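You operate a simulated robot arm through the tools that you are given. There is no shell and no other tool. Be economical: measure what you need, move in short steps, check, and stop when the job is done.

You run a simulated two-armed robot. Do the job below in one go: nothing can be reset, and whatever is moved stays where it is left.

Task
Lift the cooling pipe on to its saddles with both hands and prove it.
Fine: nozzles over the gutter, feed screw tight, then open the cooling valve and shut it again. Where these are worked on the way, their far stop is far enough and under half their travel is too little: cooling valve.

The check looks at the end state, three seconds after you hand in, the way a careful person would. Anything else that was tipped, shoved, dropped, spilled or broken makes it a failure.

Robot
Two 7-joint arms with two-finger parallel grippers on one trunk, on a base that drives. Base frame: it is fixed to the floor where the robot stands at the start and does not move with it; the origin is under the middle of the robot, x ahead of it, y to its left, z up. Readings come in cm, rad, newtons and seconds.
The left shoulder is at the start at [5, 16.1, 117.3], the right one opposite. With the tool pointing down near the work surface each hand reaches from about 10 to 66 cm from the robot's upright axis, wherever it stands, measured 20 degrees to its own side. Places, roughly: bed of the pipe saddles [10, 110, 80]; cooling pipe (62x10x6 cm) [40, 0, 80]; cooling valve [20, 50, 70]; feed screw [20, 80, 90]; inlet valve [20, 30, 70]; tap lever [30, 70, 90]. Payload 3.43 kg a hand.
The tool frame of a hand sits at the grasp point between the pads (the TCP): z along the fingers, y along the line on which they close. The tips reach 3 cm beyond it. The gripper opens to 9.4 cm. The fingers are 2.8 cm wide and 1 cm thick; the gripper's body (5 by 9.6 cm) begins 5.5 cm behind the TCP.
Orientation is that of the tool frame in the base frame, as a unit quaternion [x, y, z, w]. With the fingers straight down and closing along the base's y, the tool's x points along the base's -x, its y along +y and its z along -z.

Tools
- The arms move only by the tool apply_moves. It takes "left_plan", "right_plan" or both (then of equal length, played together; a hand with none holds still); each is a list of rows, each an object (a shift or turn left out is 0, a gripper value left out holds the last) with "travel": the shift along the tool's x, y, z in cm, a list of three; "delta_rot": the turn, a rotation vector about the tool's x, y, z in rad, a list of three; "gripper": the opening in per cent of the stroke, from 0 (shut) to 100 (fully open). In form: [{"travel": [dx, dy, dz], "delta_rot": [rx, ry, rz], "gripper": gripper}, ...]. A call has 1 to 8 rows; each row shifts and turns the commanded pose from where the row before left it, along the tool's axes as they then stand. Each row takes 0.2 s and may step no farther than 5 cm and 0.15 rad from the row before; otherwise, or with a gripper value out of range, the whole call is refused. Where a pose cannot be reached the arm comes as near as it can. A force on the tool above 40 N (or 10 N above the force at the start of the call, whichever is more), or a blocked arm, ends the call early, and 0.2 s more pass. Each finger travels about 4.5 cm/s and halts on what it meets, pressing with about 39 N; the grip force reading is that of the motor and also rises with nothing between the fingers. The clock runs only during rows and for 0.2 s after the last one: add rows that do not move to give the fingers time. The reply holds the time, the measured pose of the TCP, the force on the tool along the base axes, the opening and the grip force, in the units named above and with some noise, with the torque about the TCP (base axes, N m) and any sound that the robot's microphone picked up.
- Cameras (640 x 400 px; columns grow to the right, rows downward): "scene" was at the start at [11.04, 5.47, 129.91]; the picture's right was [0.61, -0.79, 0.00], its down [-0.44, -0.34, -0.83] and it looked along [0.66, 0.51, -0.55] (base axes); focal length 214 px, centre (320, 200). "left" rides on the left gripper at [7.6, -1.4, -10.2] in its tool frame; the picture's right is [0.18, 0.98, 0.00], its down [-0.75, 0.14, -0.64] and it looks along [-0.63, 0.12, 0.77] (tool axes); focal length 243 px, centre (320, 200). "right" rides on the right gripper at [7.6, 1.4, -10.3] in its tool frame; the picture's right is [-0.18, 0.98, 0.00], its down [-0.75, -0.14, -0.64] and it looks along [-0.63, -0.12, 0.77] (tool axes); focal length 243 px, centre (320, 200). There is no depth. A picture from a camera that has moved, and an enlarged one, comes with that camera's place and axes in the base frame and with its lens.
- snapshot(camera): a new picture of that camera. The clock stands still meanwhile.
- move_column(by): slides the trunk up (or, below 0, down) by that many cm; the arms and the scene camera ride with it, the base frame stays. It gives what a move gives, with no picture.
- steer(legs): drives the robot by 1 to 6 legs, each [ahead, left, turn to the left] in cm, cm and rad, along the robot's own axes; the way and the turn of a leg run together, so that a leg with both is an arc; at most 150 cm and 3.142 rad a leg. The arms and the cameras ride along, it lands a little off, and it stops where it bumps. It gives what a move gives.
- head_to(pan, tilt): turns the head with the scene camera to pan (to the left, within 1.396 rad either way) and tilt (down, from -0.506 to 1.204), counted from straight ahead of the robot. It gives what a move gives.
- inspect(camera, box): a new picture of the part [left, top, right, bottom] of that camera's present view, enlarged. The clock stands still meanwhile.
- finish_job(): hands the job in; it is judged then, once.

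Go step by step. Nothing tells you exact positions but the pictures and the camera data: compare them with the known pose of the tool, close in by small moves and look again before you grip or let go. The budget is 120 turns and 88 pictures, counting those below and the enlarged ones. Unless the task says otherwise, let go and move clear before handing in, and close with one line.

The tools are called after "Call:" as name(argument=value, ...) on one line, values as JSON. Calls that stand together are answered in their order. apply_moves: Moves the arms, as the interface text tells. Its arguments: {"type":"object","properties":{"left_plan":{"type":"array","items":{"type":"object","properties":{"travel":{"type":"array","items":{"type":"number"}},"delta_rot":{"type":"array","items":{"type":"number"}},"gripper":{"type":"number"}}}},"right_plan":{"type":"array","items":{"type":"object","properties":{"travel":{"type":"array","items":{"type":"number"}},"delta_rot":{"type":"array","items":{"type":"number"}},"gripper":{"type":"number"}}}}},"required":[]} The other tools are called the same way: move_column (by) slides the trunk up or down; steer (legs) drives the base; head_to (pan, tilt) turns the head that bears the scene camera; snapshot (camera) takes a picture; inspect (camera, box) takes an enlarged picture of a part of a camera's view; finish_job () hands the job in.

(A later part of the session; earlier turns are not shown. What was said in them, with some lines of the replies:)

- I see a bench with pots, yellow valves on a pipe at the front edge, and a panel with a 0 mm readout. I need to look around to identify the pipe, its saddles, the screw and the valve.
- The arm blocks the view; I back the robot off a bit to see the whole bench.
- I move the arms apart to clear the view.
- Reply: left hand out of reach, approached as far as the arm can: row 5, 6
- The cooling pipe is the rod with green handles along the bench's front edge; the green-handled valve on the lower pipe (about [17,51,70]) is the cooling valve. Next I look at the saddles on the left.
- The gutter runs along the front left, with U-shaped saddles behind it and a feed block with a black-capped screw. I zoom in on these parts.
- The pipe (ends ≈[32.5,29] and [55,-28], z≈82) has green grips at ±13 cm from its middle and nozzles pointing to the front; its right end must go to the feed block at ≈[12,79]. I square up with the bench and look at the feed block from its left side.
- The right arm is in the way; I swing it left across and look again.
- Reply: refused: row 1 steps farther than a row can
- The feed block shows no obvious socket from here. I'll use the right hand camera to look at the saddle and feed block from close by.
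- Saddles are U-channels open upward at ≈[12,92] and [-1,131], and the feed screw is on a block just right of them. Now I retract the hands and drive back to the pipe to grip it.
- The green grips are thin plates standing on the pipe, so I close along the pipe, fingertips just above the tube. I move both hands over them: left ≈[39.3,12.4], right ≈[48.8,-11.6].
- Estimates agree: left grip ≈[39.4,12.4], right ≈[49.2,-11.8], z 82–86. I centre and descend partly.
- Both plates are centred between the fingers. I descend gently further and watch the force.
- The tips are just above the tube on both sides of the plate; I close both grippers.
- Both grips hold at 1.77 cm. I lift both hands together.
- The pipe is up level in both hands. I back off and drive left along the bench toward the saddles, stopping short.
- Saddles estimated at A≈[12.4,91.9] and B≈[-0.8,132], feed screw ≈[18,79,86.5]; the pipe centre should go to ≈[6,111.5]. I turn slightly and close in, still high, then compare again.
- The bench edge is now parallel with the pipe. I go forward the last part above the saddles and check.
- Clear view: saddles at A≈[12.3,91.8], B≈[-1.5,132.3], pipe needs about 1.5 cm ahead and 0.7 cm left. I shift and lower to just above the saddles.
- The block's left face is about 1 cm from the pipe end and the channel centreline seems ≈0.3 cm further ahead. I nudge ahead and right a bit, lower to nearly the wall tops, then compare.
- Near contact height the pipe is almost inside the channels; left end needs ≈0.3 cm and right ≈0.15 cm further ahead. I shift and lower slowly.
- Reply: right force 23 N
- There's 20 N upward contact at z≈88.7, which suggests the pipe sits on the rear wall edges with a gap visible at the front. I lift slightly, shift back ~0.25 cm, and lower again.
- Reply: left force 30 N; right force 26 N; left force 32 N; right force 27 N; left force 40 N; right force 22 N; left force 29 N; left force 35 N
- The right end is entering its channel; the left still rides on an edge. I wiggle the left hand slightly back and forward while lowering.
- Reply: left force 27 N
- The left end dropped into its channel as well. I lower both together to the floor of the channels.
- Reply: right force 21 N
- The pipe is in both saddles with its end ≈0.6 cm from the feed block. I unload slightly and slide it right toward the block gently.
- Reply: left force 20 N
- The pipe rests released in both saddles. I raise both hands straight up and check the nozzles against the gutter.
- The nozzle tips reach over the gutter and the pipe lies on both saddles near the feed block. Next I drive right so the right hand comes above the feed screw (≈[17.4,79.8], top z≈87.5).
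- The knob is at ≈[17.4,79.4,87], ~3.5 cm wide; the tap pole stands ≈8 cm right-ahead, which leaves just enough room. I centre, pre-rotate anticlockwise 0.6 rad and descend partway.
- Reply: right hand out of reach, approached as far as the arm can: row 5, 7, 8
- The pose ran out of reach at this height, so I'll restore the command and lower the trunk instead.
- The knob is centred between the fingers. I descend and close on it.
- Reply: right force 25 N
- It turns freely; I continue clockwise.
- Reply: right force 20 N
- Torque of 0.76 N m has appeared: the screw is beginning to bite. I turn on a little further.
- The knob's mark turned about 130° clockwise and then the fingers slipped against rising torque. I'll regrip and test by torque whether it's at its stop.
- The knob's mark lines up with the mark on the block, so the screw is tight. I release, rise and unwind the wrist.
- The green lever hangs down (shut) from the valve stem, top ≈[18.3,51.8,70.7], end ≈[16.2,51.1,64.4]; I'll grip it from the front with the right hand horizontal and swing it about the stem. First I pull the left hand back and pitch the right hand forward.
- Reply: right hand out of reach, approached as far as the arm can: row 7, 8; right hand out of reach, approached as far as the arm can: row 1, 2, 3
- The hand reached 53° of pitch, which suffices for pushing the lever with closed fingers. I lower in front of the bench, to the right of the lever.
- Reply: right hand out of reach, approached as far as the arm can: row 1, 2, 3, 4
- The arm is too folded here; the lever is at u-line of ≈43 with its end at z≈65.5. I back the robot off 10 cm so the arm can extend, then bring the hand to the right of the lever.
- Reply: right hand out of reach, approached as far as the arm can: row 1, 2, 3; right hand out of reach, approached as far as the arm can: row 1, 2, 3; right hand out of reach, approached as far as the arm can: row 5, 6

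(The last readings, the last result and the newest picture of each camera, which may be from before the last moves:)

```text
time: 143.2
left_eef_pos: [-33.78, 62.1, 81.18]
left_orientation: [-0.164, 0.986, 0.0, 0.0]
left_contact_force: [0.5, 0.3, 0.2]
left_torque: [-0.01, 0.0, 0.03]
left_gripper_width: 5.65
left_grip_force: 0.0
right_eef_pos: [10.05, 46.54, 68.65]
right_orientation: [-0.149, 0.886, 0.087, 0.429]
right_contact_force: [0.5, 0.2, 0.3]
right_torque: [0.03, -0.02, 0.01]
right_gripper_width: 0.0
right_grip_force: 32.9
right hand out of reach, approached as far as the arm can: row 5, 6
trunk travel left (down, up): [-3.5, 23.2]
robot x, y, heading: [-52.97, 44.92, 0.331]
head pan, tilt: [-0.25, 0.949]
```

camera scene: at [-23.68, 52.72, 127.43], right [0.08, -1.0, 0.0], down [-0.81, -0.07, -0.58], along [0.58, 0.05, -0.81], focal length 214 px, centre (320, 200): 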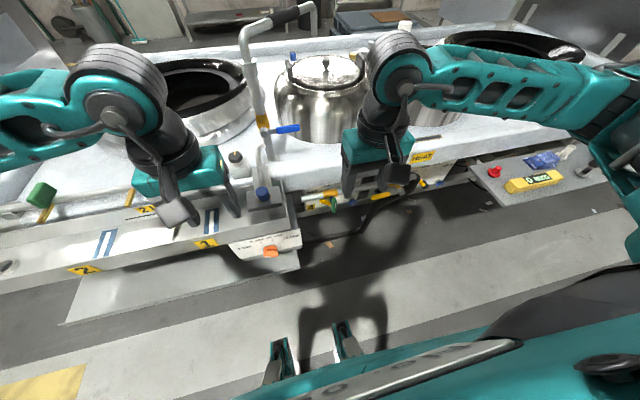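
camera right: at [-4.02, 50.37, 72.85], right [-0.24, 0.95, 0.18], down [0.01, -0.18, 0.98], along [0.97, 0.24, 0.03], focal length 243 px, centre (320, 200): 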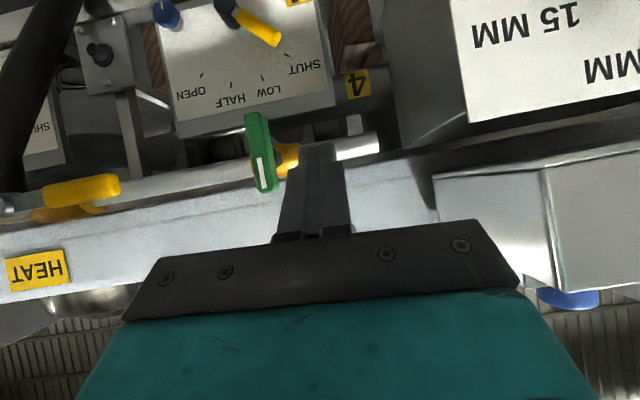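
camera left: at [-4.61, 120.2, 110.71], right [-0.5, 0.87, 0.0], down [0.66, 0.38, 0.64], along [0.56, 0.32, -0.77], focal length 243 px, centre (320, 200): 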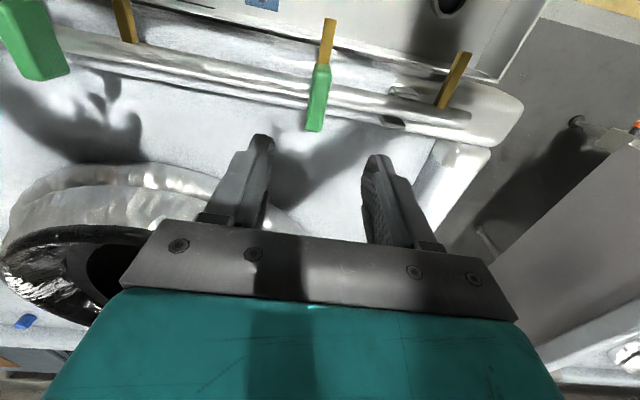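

Now the hand is at u≈40.7, z 68.6. I lower the trunk a bit and advance the closed fingers to the right side of the lever.

Call:
move_column(by=-1.5)

Call:
apply_moves(right_plan=[{"travel": [0, -0.9, 0]}, {"travel": [-1.5, 0, 1.95]}, {"travel": [-1.5, 0, 1.95]}, {"travel": [-1.4, 0, 1.95]}, {}])

Call:
snapshot(camera="right")

```text
time: 143.8
left_eef_pos: [-33.65, 62.17, 79.71]
left_orientation: [-0.164, 0.987, 0.0, 0.0]
left_contact_force: [0.9, -0.6, -1.3]
left_torque: [-0.02, -0.01, -0.06]
left_gripper_width: 5.65
left_grip_force: 0.1
right_eef_pos: [9.93, 46.52, 67.11]
right_orientation: [-0.15, 0.887, 0.088, 0.428]
right_contact_force: [0.4, 0.2, -0.1]
right_torque: [0.0, -0.01, 0.02]
right_gripper_width: 0.01
right_grip_force: 32.6
trunk travel left (down, up): [-2.0, 24.7]
robot x, y, heading: [-52.92, 44.69, 0.328]
head pan, tilt: [-0.25, 0.949]
```

```text
time: 145.0
left_eef_pos: [-33.7, 62.12, 79.67]
left_orientation: [-0.164, 0.987, 0.0, -0.001]
left_contact_force: [0.4, -0.3, -0.3]
left_torque: [0.02, -0.02, 0.01]
left_gripper_width: 5.65
left_grip_force: 0.1
right_eef_pos: [17.34, 48.2, 66.97]
right_orientation: [-0.15, 0.887, 0.088, 0.429]
right_contact_force: [1.4, -0.5, 0.3]
right_torque: [0.03, 0.03, 0.0]
right_gripper_width: 0.0
right_grip_force: 33.2
trunk travel left (down, up): [-2.0, 24.7]
robot x, y, heading: [-53.12, 44.41, 0.329]
head pan, tilt: [-0.25, 0.949]
```

```text
3 pictures are left
camera right: at [4.84, 45.29, 67.34], right [-0.23, 0.96, 0.17], down [0.02, -0.17, 0.98], along [0.97, 0.23, 0.02], focal length 243 px, centre (320, 200)
```

right: 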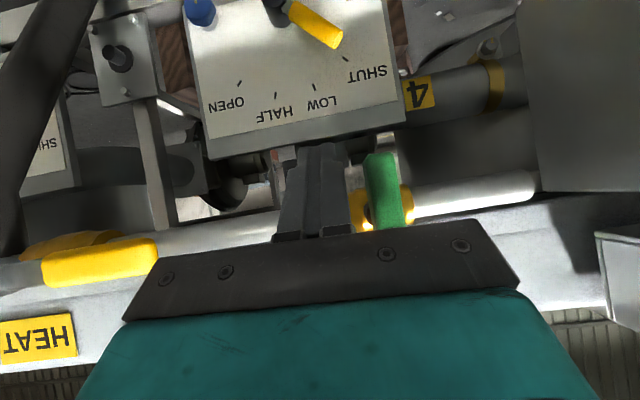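

The fingers stand right beside the lever. I push it left, slowly.

Call:
apply_moves(right_plan=[{"travel": [0, 0.8, 0]}, {"travel": [0, 0.8, 0]}, {"travel": [0, 0.8, 0]}, {"travel": [0, 0.8, 0]}, {"travel": [0, 0.8, 0]}, {}])

```text
time: 146.0
left_eef_pos: [-33.68, 62.02, 79.64]
left_orientation: [-0.161, 0.987, -0.001, 0.0]
left_contact_force: [0.0, -0.6, 0.3]
left_torque: [0.0, 0.03, -0.04]
left_gripper_width: 5.64
left_grip_force: 0.3
right_eef_pos: [16.9, 49.27, 66.8]
right_orientation: [-0.14, 0.888, 0.073, 0.432]
right_contact_force: [1.2, -2.1, -0.2]
right_torque: [-0.06, -0.03, 0.0]
right_gripper_width: 0.01
right_grip_force: 32.9
trunk travel left (down, up): [-2.0, 24.7]
robot x, y, heading: [-53.06, 44.31, 0.323]
head pan, tilt: [-0.25, 0.949]
stopped in row 4 (right hand): the force on the tool passed its limit at 44 N (the readings are from after the stop); the commanded pose is now the measured one
```

The lever won't go left (44 N: that is its shut stop), so it opens to the right. I back out, pass to its left side and come in again.

Call:
apply_moves(right_plan=[{"travel": [0, -0.3, 0]}, {"travel": [1.85, 0, -2.35]}, {"travel": [1.85, 0, -2.35]}, {"travel": [0, 2.7, 0]}, {"travel": [0, 2.7, 0]}, {}])

Call:
apply_moves(right_plan=[{"travel": [-1.85, 0, 2.35]}, {"travel": [-1.85, 0, 2.35]}, {}])

Call:
inspect(camera="right", box=[160, 80, 480, 280])

```text
time: 147.4
left_eef_pos: [-33.58, 62.09, 79.56]
left_orientation: [-0.163, 0.987, 0.0, 0.0]
left_contact_force: [-0.8, -0.2, 0.5]
left_torque: [-0.01, 0.01, 0.0]
left_gripper_width: 5.66
left_grip_force: 0.1
right_eef_pos: [9.69, 52.26, 66.79]
right_orientation: [-0.14, 0.888, 0.073, 0.432]
right_contact_force: [1.1, 0.4, 0.1]
right_torque: [-0.02, 0.0, -0.04]
right_gripper_width: 0.0
right_grip_force: 32.7
trunk travel left (down, up): [-2.0, 24.7]
robot x, y, heading: [-52.72, 44.36, 0.326]
head pan, tilt: [-0.25, 0.949]
```

```text
time: 148.2
left_eef_pos: [-33.72, 62.13, 79.63]
left_orientation: [-0.163, 0.987, 0.0, -0.001]
left_contact_force: [-0.3, 0.5, -0.6]
left_torque: [0.0, -0.01, 0.0]
left_gripper_width: 5.61
left_grip_force: 0.2
right_eef_pos: [15.23, 54.03, 66.98]
right_orientation: [-0.14, 0.888, 0.073, 0.433]
right_contact_force: [0.4, 1.0, -1.6]
right_torque: [0.01, -0.02, 0.0]
right_gripper_width: 0.02
right_grip_force: 32.8
trunk travel left (down, up): [-2.0, 24.7]
robot x, y, heading: [-52.87, 44.15, 0.329]
head pan, tilt: [-0.25, 0.949]
```

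```text
2.00 times, centred on (320, 180) of right
camera zoom: at [2.75, 51.41, 67.31], right [-0.2, 0.97, 0.15], down [0.01, -0.16, 0.99], along [0.98, 0.2, 0.02], focal length 485 px, centre (320, 240)
```

zoom: 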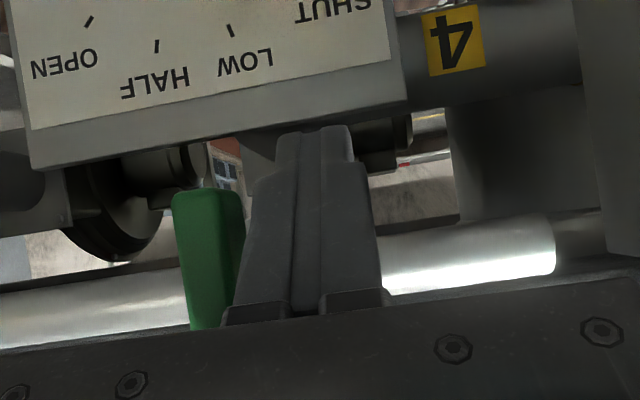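

The fingers are now left of the lever. I push it right.

Call:
apply_moves(right_plan=[{"travel": [0, -0.8, 0]}, {"travel": [0, -0.8, 0]}, {"travel": [0, -0.8, 0]}, {"travel": [0, -0.8, 0]}, {"travel": [0, -0.8, 0]}, {}])

```text
time: 149.1
left_eef_pos: [-33.78, 62.28, 79.64]
left_orientation: [-0.164, 0.986, 0.0, 0.0]
left_contact_force: [-0.5, 0.0, 0.9]
left_torque: [-0.01, 0.01, 0.0]
left_gripper_width: 5.65
left_grip_force: 0.1
right_eef_pos: [15.38, 53.36, 67.06]
right_orientation: [-0.151, 0.886, 0.087, 0.429]
right_contact_force: [-1.7, 3.1, 0.4]
right_torque: [-0.03, -0.04, -0.07]
right_gripper_width: 0.0
right_grip_force: 32.8
trunk travel left (down, up): [-2.0, 24.7]
robot x, y, heading: [-53.02, 44.74, 0.331]
head pan, tilt: [-0.25, 0.949]
stopped in row 4 (right hand): the force on the tool passed its limit at 44 N (the readings are from after the stop); the commanded pose is now the measured one
```

Blocked both ways because I pushed at the hub: the handle is a T-bar centred on its stem at z≈67.8. I lower to push at its bottom end instead.

Call:
apply_moves(right_plan=[{"travel": [0, 0.5, 0]}, {}])

Call:
move_column(by=-2)

Call:
apply_moves(right_plan=[{"travel": [0, -0.4, 0]}, {"travel": [0, -0.4, 0]}, {"travel": [0, -0.4, 0]}, {"travel": [0, -0.4, 0]}, {"travel": [0, -0.4, 0]}, {}])

```text
time: 149.7
left_eef_pos: [-33.76, 62.2, 79.68]
left_orientation: [-0.164, 0.986, 0.0, 0.0]
left_contact_force: [0.2, -0.9, 0.1]
left_torque: [-0.01, -0.04, 0.0]
left_gripper_width: 5.65
left_grip_force: 0.1
right_eef_pos: [15.4, 53.64, 67.0]
right_orientation: [-0.151, 0.886, 0.087, 0.43]
right_contact_force: [0.3, 0.0, 0.2]
right_torque: [0.0, 0.02, 0.0]
right_gripper_width: 0.0
right_grip_force: 32.7
trunk travel left (down, up): [-2.0, 24.7]
robot x, y, heading: [-52.54, 44.62, 0.328]
head pan, tilt: [-0.25, 0.949]
```

```text
time: 150.3
left_eef_pos: [-33.74, 62.18, 77.61]
left_orientation: [-0.164, 0.986, 0.001, 0.0]
left_contact_force: [0.4, -0.2, -0.1]
left_torque: [-0.02, -0.05, 0.01]
left_gripper_width: 5.64
left_grip_force: 0.0
right_eef_pos: [15.29, 53.57, 65.06]
right_orientation: [-0.151, 0.886, 0.087, 0.431]
right_contact_force: [0.5, -0.1, -0.3]
right_torque: [-0.02, 0.0, -0.01]
right_gripper_width: 0.01
right_grip_force: 32.9
trunk travel left (down, up): [0.0, 26.7]
robot x, y, heading: [-52.56, 44.23, 0.328]
head pan, tilt: [-0.25, 0.949]
```

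```text
time: 151.8
left_eef_pos: [-33.76, 62.14, 77.6]
left_orientation: [-0.165, 0.986, 0.0, 0.0]
left_contact_force: [0.3, -0.5, 0.0]
left_torque: [0.02, 0.0, 0.0]
left_gripper_width: 5.68
left_grip_force: 0.0
right_eef_pos: [16.1, 51.55, 64.94]
right_orientation: [-0.151, 0.886, 0.086, 0.43]
right_contact_force: [-4.0, -0.3, -1.0]
right_torque: [-0.01, -0.06, -0.05]
right_gripper_width: 0.0
right_grip_force: 33.0
trunk travel left (down, up): [0.0, 26.7]
robot x, y, heading: [-52.83, 44.54, 0.328]
head pan, tilt: [-0.25, 0.949]
```

Call:
inspect(camera="right", box=[160, 80, 480, 280])

```text
2.00 times, centred on (320, 180) of right
camera zoom: at [3.67, 48.54, 65.32], right [-0.23, 0.96, 0.17], down [0.02, -0.17, 0.99], along [0.97, 0.23, 0.02], focal length 485 px, centre (320, 240)
```

zoom: 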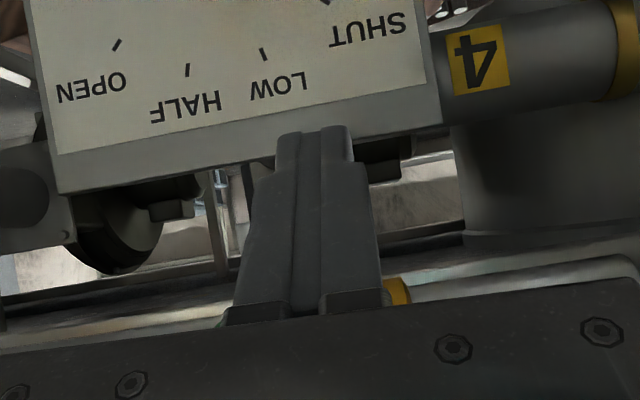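

Call:
apply_moves(right_plan=[{"travel": [-0.3, 0, -0.23]}, {"travel": [-0.3, 0, -0.23]}, {}])

```text
time: 152.6
left_eef_pos: [-33.68, 62.16, 77.7]
left_orientation: [-0.164, 0.986, 0.0, 0.001]
left_contact_force: [-0.1, -0.3, -0.2]
left_torque: [-0.03, -0.01, 0.0]
left_gripper_width: 5.63
left_grip_force: 0.0
right_eef_pos: [16.2, 51.46, 65.61]
right_orientation: [-0.149, 0.887, 0.085, 0.43]
right_contact_force: [-5.9, -8.9, -8.3]
right_torque: [0.32, -0.25, 0.0]
right_gripper_width: 0.0
right_grip_force: 33.0
trunk travel left (down, up): [0.0, 26.7]
robot x, y, heading: [-52.89, 44.54, 0.326]
head pan, tilt: [-0.25, 0.949]
```

The finger slid under the handle's end, so I go back left, raise to z≈66.3 and push more slowly.

Call:
apply_moves(right_plan=[{"travel": [0.4, 0, 0.3]}, {"travel": [0, 1, 0]}, {"travel": [0, 1, 0]}, {"travel": [0, 0.9, 0]}, {"travel": [-0.5, 0, -0.4]}, {"travel": [-0.5, 0, -0.4]}, {}])

Call:
apply_moves(right_plan=[{"travel": [0, -0.2, 0]}, {"travel": [0, -0.2, 0]}, {"travel": [0, -0.2, 0]}, {"travel": [0, -0.2, 0]}, {"travel": [0, -0.2, 0]}, {"travel": [0, -0.2, 0]}])

```text
time: 154.2
left_eef_pos: [-33.71, 62.04, 77.71]
left_orientation: [-0.165, 0.986, 0.0, 0.0]
left_contact_force: [0.2, -0.1, 0.0]
left_torque: [-0.02, 0.0, 0.0]
left_gripper_width: 5.62
left_grip_force: 0.0
right_eef_pos: [14.8, 54.58, 66.55]
right_orientation: [-0.151, 0.886, 0.087, 0.429]
right_contact_force: [-7.0, 0.0, -2.3]
right_torque: [0.03, -0.2, -0.11]
right_gripper_width: 0.01
right_grip_force: 32.4
trunk travel left (down, up): [0.0, 26.7]
robot x, y, heading: [-52.82, 44.24, 0.329]
head pan, tilt: [-0.25, 0.949]
```

```text
time: 155.6
left_eef_pos: [-33.7, 62.27, 77.63]
left_orientation: [-0.165, 0.986, 0.0, 0.0]
left_contact_force: [0.2, -0.2, 0.0]
left_torque: [-0.02, 0.03, 0.02]
left_gripper_width: 5.64
left_grip_force: 0.1
right_eef_pos: [15.21, 53.54, 66.44]
right_orientation: [-0.154, 0.886, 0.089, 0.429]
right_contact_force: [-10.2, 14.7, -2.5]
right_torque: [-0.33, -0.29, -0.23]
right_gripper_width: 0.01
right_grip_force: 32.4
trunk travel left (down, up): [0.0, 26.7]
robot x, y, heading: [-53.32, 44.54, 0.331]
head pan, tilt: [-0.25, 0.949]
```

Call:
apply_moves(right_plan=[{"travel": [0.5, 0, -0.63]}, {"travel": [0, -0.2, 0]}, {"travel": [0, -0.2, 0]}, {"travel": [0, -0.2, 0]}, {"travel": [0, -0.2, 0]}, {}])

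```text
time: 156.9
left_eef_pos: [-33.61, 62.33, 77.55]
left_orientation: [-0.164, 0.986, 0.0, 0.0]
left_contact_force: [-0.2, 0.1, -0.3]
left_torque: [0.04, 0.03, -0.03]
left_gripper_width: 5.65
left_grip_force: 0.0
right_eef_pos: [14.59, 52.79, 66.34]
right_orientation: [-0.154, 0.885, 0.09, 0.429]
right_contact_force: [-10.2, 19.4, -9.6]
right_torque: [-0.26, -0.17, -0.08]
right_gripper_width: 0.0
right_grip_force: 33.2
trunk travel left (down, up): [0.0, 26.7]
robot x, y, heading: [-52.92, 44.73, 0.326]
head pan, tilt: [-0.25, 0.949]
```

Call:
apply_moves(right_plan=[{"travel": [0, -0.2, 0]}, {"travel": [0, -0.2, 0]}, {"travel": [0, -0.2, 0]}, {"travel": [0, -0.2, 0]}, {"travel": [0, -0.2, 0]}, {"travel": [0, -0.2, 0]}, {}])

```text
time: 158.6
left_eef_pos: [-33.77, 62.18, 77.63]
left_orientation: [-0.165, 0.986, 0.0, 0.0]
left_contact_force: [0.2, 0.0, 0.0]
left_torque: [0.01, -0.02, 0.02]
left_gripper_width: 5.65
left_grip_force: 0.1
right_eef_pos: [15.11, 51.11, 66.32]
right_orientation: [-0.152, 0.886, 0.087, 0.429]
right_contact_force: [-19.6, 5.2, -13.6]
right_torque: [-0.16, -0.41, 0.08]
right_gripper_width: 0.0
right_grip_force: 33.1
trunk travel left (down, up): [0.0, 26.7]
robot x, y, heading: [-53.05, 44.34, 0.331]
head pan, tilt: [-0.25, 0.949]
```

The force direction (left and down) fits the handle having turned ≈50°. I keep pushing right and upward along the arc.

Call:
apply_moves(right_plan=[{"travel": [0.1, -0.2, -0.3]}, {"travel": [-0.1, -0.3, -0.08]}, {"travel": [-0.1, -0.3, -0.08]}, {"travel": [-0.1, -0.3, -0.08]}, {"travel": [-0.15, -0.3, -0.12]}, {"travel": [-0.2, -0.3, -0.15]}, {}])

```text
time: 160.2
left_eef_pos: [-33.62, 62.18, 77.65]
left_orientation: [-0.164, 0.986, 0.0, -0.001]
left_contact_force: [0.3, 1.2, -0.3]
left_torque: [0.01, -0.01, -0.06]
left_gripper_width: 5.64
left_grip_force: 0.0
right_eef_pos: [15.27, 49.55, 66.66]
right_orientation: [-0.153, 0.889, 0.086, 0.424]
right_contact_force: [-19.2, 9.8, -24.9]
right_torque: [-0.34, -0.3, 0.12]
right_gripper_width: 0.0
right_grip_force: 32.7
trunk travel left (down, up): [0.0, 26.7]
robot x, y, heading: [-52.83, 44.36, 0.327]
head pan, tilt: [-0.25, 0.949]
```

Call:
apply_moves(right_plan=[{"travel": [-0.2, -0.2, -0.16]}, {"travel": [-0.2, -0.2, -0.16]}, {"travel": [-0.2, -0.2, -0.16]}, {"travel": [-0.2, -0.2, -0.16]}, {"travel": [-0.2, -0.2, -0.16]}, {"travel": [-0.2, -0.1, -0.16]}, {}])

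```text
time: 161.0
left_eef_pos: [-33.74, 62.16, 77.63]
left_orientation: [-0.164, 0.987, 0.0, -0.001]
left_contact_force: [0.2, 0.5, 0.4]
left_torque: [-0.01, -0.01, 0.0]
left_gripper_width: 5.65
left_grip_force: 0.1
right_eef_pos: [15.1, 48.81, 67.0]
right_orientation: [-0.155, 0.89, 0.087, 0.419]
right_contact_force: [-5.7, -2.6, -2.4]
right_torque: [0.01, -0.01, -0.02]
right_gripper_width: 0.02
right_grip_force: 33.1
trunk travel left (down, up): [0.0, 26.7]
robot x, y, heading: [-52.69, 44.22, 0.331]
head pan, tilt: [-0.25, 0.949]
stopped in row 4 (right hand): the force on the tool passed its limit at 44 N (the readings are from after the stop); the commanded pose is now the measured one
```

The push ended hard at about u 41.2, consistent with the open stop. Now I back out, rise and come in above the handle's right arm to swing it back down.

Call:
apply_moves(right_plan=[{"travel": [0.3, 0.1, 0.2]}, {"travel": [1.6, 0, -2]}, {"travel": [1.6, 0, -2]}, {"travel": [-1.5, -0.2, -1.2]}, {"travel": [-1.5, -0.3, -1.2]}, {"travel": [-1.6, -0.4, -1.2]}, {}])

Call:
apply_moves(right_plan=[{"travel": [-1.6, 0, 2]}, {"travel": [-1.6, 0, 2]}, {"travel": [-0.3, 0, 0.4]}, {}])

```text
time: 162.6
left_eef_pos: [-33.71, 62.25, 77.66]
left_orientation: [-0.164, 0.986, 0.0, 0.0]
left_contact_force: [-0.2, -0.1, 0.0]
left_torque: [0.0, 0.0, 0.02]
left_gripper_width: 5.62
left_grip_force: 0.0
right_eef_pos: [10.72, 46.38, 72.4]
right_orientation: [-0.156, 0.89, 0.087, 0.421]
right_contact_force: [-0.2, -0.1, -0.2]
right_torque: [0.02, 0.0, -0.01]
right_gripper_width: 0.0
right_grip_force: 33.0
trunk travel left (down, up): [0.0, 26.7]
robot x, y, heading: [-53.13, 44.22, 0.329]
head pan, tilt: [-0.25, 0.949]
```

```text
time: 163.2
left_eef_pos: [-33.83, 62.26, 77.7]
left_orientation: [-0.165, 0.986, 0.001, 0.0]
left_contact_force: [-0.5, 0.9, 1.2]
left_torque: [-0.01, 0.0, 0.02]
left_gripper_width: 5.65
left_grip_force: 0.0
right_eef_pos: [14.6, 47.9, 72.37]
right_orientation: [-0.152, 0.892, 0.088, 0.416]
right_contact_force: [-3.2, -0.2, 3.2]
right_torque: [0.05, 0.1, -0.03]
right_gripper_width: 0.02
right_grip_force: 33.0
trunk travel left (down, up): [0.0, 26.7]
robot x, y, heading: [-52.99, 44.39, 0.328]
head pan, tilt: [-0.25, 0.949]
stopped in row 2 (right hand): the force on the tool passed its limit at 93 N (the readings are from after the stop); the commanded pose is now the measured one
```

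I bumped something frontally, most likely the now-horizontal handle arm, so I raise 1 cm and enter more slowly.

Call:
apply_moves(right_plan=[{"travel": [0.5, 0, -0.62]}, {"travel": [-0.5, 0, -0.38]}, {"travel": [-0.5, 0, -0.38]}, {}])

Call:
apply_moves(right_plan=[{"travel": [-0.3, 0, 0.4]}, {"travel": [-0.3, 0, 0.4]}, {"travel": [-0.3, 0, 0.4]}, {"travel": [-0.3, 0, 0.4]}, {}])

```text
time: 164.2
left_eef_pos: [-33.69, 62.13, 77.65]
left_orientation: [-0.164, 0.986, 0.001, 0.0]
left_contact_force: [0.2, -0.4, -0.7]
left_torque: [0.02, -0.02, 0.02]
left_gripper_width: 5.64
left_grip_force: 0.1
right_eef_pos: [14.06, 47.38, 73.64]
right_orientation: [-0.151, 0.893, 0.085, 0.416]
right_contact_force: [-0.2, 0.0, -0.3]
right_torque: [0.01, 0.0, 0.02]
right_gripper_width: 0.0
right_grip_force: 33.1
trunk travel left (down, up): [0.0, 26.7]
robot x, y, heading: [-53.26, 44.67, 0.331]
head pan, tilt: [-0.25, 0.949]
```

```text
time: 165.4
left_eef_pos: [-33.66, 62.26, 77.65]
left_orientation: [-0.164, 0.987, 0.0, 0.001]
left_contact_force: [-0.8, -0.6, -0.6]
left_torque: [0.04, 0.0, 0.03]
left_gripper_width: 5.65
left_grip_force: 0.0
right_eef_pos: [15.93, 48.4, 73.58]
right_orientation: [-0.152, 0.893, 0.087, 0.415]
right_contact_force: [0.0, 0.2, -0.6]
right_torque: [0.01, -0.01, -0.02]
right_gripper_width: 0.0
right_grip_force: 33.0
trunk travel left (down, up): [0.0, 26.7]
robot x, y, heading: [-52.96, 44.75, 0.326]
head pan, tilt: [-0.25, 0.949]
```

It entered freely above the handle arm. I push down along the arc.

Call:
apply_moves(right_plan=[{"travel": [0.24, -0.1, 0.18]}, {"travel": [0.24, -0.1, 0.18]}, {"travel": [0.24, -0.1, 0.18]}, {"travel": [0.24, -0.1, 0.18]}, {"travel": [0.24, -0.1, 0.18]}, {"travel": [0.24, -0.1, 0.18]}, {"travel": [0.24, -0.1, 0.18]}, {}])

```text
time: 167.2
left_eef_pos: [-33.67, 62.21, 77.65]
left_orientation: [-0.164, 0.986, 0.0, 0.0]
left_contact_force: [0.2, -0.4, -0.3]
left_torque: [0.0, 0.0, -0.03]
left_gripper_width: 5.64
left_grip_force: 0.0
right_eef_pos: [15.99, 47.59, 71.41]
right_orientation: [-0.152, 0.893, 0.086, 0.415]
right_contact_force: [-0.5, 0.1, -0.3]
right_torque: [0.02, 0.03, 0.04]
right_gripper_width: 0.0
right_grip_force: 33.2
trunk travel left (down, up): [0.0, 26.7]
robot x, y, heading: [-53.12, 44.69, 0.328]
head pan, tilt: [-0.25, 0.949]
```

Call:
apply_moves(right_plan=[{"travel": [0.24, 0, 0.18]}, {"travel": [0.24, 0, 0.18]}, {"travel": [0.24, 0, 0.18]}, {"travel": [0.24, 0, 0.18]}, {}])

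```text
time: 168.4
left_eef_pos: [-33.8, 62.13, 77.64]
left_orientation: [-0.164, 0.986, 0.0, 0.0]
left_contact_force: [-0.5, -0.3, -0.3]
left_torque: [0.02, -0.04, 0.01]
left_gripper_width: 5.64
left_grip_force: 0.0
right_eef_pos: [15.83, 47.48, 70.22]
right_orientation: [-0.151, 0.893, 0.085, 0.416]
right_contact_force: [0.9, 0.4, 1.6]
right_torque: [0.01, -0.06, -0.02]
right_gripper_width: 0.0
right_grip_force: 33.1
trunk travel left (down, up): [0.0, 26.7]
robot x, y, heading: [-52.88, 44.45, 0.329]
head pan, tilt: [-0.25, 0.949]
```

Call:
apply_moves(right_plan=[{"travel": [0.2, 0.05, 0.15]}, {"travel": [0.2, 0.05, 0.15]}, {"travel": [0.2, 0.05, 0.15]}, {"travel": [0.2, 0.1, 0.15]}, {"travel": [0.2, 0.1, 0.15]}, {"travel": [0.2, 0.1, 0.15]}, {}])

```text
time: 170.0
left_eef_pos: [-33.6, 62.16, 77.58]
left_orientation: [-0.165, 0.986, 0.0, 0.0]
left_contact_force: [-0.1, 0.1, -0.4]
left_torque: [0.0, -0.02, 0.01]
left_gripper_width: 5.63
left_grip_force: 0.0
right_eef_pos: [15.73, 48.16, 68.67]
right_orientation: [-0.152, 0.892, 0.086, 0.416]
right_contact_force: [0.2, -0.4, 0.5]
right_torque: [-0.04, -0.02, -0.05]
right_gripper_width: 0.0
right_grip_force: 32.8
trunk travel left (down, up): [0.0, 26.7]
robot x, y, heading: [-53.14, 44.63, 0.328]
head pan, tilt: [-0.25, 0.949]
```

I felt almost no resistance, so I use the last picture to see where the handle stands.

Call:
inspect(camera="right", box=[200, 90, 520, 290])

```text
2.00 times, centred on (360, 190) of right
camera zoom: at [3.25, 45.05, 69.48], right [-0.23, 0.96, 0.17], down [0.05, -0.16, 0.99], along [0.97, 0.23, -0.01], focal length 485 px, centre (240, 220)
```

zoom: 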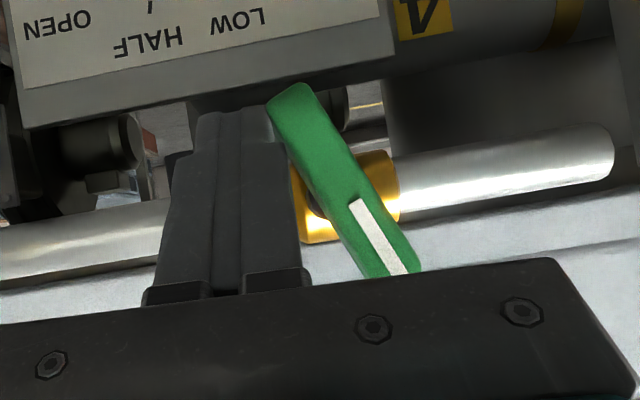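

The handle is at ≈23° from shut, moving back easily, so it did swing open and is now closing. I finish pushing its lower end left to the shut stop.

Call:
apply_moves(right_plan=[{"travel": [0.22, 0, 0.17]}, {"travel": [0.22, 0.05, 0.17]}, {"travel": [0.22, 0.05, 0.17]}, {"travel": [0.22, 0.1, 0.17]}, {"travel": [0.22, 0.1, 0.17]}, {"travel": [0.1, 0.1, 0.1]}, {}])

Call:
apply_moves(right_plan=[{"travel": [0, 0.2, 0]}, {"travel": [0, 0.2, 0]}, {"travel": [0, 0.15, 0]}, {"travel": [0, 0.15, 0]}, {"travel": [0, 0.15, 0]}, {}])

```text
time: 171.6
left_eef_pos: [-33.74, 62.13, 77.64]
left_orientation: [-0.164, 0.986, 0.0, -0.001]
left_contact_force: [-0.6, 1.0, -1.1]
left_torque: [0.02, 0.0, 0.0]
left_gripper_width: 5.62
left_grip_force: 0.1
right_eef_pos: [15.5, 48.47, 67.17]
right_orientation: [-0.152, 0.892, 0.086, 0.416]
right_contact_force: [0.8, -2.2, 2.8]
right_torque: [0.06, 0.03, 0.02]
right_gripper_width: 0.0
right_grip_force: 33.0
trunk travel left (down, up): [0.0, 26.7]
robot x, y, heading: [-53.13, 44.45, 0.323]
head pan, tilt: [-0.25, 0.949]
```

```text
time: 173.0
left_eef_pos: [-33.62, 62.19, 77.64]
left_orientation: [-0.163, 0.987, 0.001, -0.001]
left_contact_force: [-0.4, -0.2, 0.3]
left_torque: [0.03, 0.0, -0.01]
left_gripper_width: 5.62
left_grip_force: 0.1
right_eef_pos: [15.25, 48.67, 66.94]
right_orientation: [-0.15, 0.893, 0.082, 0.416]
right_contact_force: [4.2, -19.4, -3.9]
right_torque: [0.09, 0.04, -0.12]
right_gripper_width: 0.0
right_grip_force: 32.7
trunk travel left (down, up): [0.0, 26.7]
robot x, y, heading: [-53.24, 44.43, 0.329]
head pan, tilt: [-0.25, 0.949]
```

Blocked at u≈41.0 exactly where the shut stop was felt at first, so the valve is shut. I back the hand away and clear the bench.

Call:
apply_moves(right_plan=[{"travel": [0, 0.1, 0]}, {"travel": [0, -0.5, 0]}, {"travel": [1.6, -0.3, -2]}, {"travel": [1.6, 0, -2]}, {"travel": [1.6, 0, -2]}, {"travel": [1.6, 0, -2]}, {}])

Call:
steer(legs=[[-15, 0, 0]])

```text
time: 174.6
left_eef_pos: [-33.89, 62.27, 77.57]
left_orientation: [-0.164, 0.986, -0.001, -0.001]
left_contact_force: [-0.2, -0.3, -0.6]
left_torque: [0.03, 0.03, 0.0]
left_gripper_width: 5.65
left_grip_force: 0.0
right_eef_pos: [5.9, 45.12, 67.25]
right_orientation: [-0.153, 0.892, 0.087, 0.416]
right_contact_force: [-0.1, -0.2, 0.8]
right_torque: [0.01, -0.03, -0.01]
right_gripper_width: 0.02
right_grip_force: 33.5
trunk travel left (down, up): [0.0, 26.7]
robot x, y, heading: [-52.83, 44.86, 0.327]
head pan, tilt: [-0.25, 0.949]
```

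```text
time: 176.0
left_eef_pos: [-47.71, 57.43, 77.65]
left_orientation: [-0.164, 0.986, 0.0, 0.0]
left_contact_force: [0.5, -0.7, 0.3]
left_torque: [0.03, 0.01, 0.01]
left_gripper_width: 5.63
left_grip_force: 0.0
right_eef_pos: [-8.18, 40.38, 67.29]
right_orientation: [-0.152, 0.893, 0.086, 0.415]
right_contact_force: [0.4, -0.4, -0.8]
right_torque: [-0.03, -0.01, -0.03]
right_gripper_width: 0.02
right_grip_force: 32.7
trunk travel left (down, up): [0.0, 26.7]
robot x, y, heading: [-67.08, 39.54, 0.329]
head pan, tilt: [-0.25, 0.949]
```

The pipe is on its saddles, the screw is tight, the valve has been opened and shut, and both hands are clear, so I hand in.

Call:
finish_job()

```text
The job is handed in.
```

The cooling pipe is on both saddles with its nozzles over the gutter, and the feed screw is tight with its marks lined up. I opened the cooling valve and shut it again by feel: I had no picture left to confirm the fully open position, and I took the shut position from the stop force. I also bumped the valve handle once, at about 93 N.
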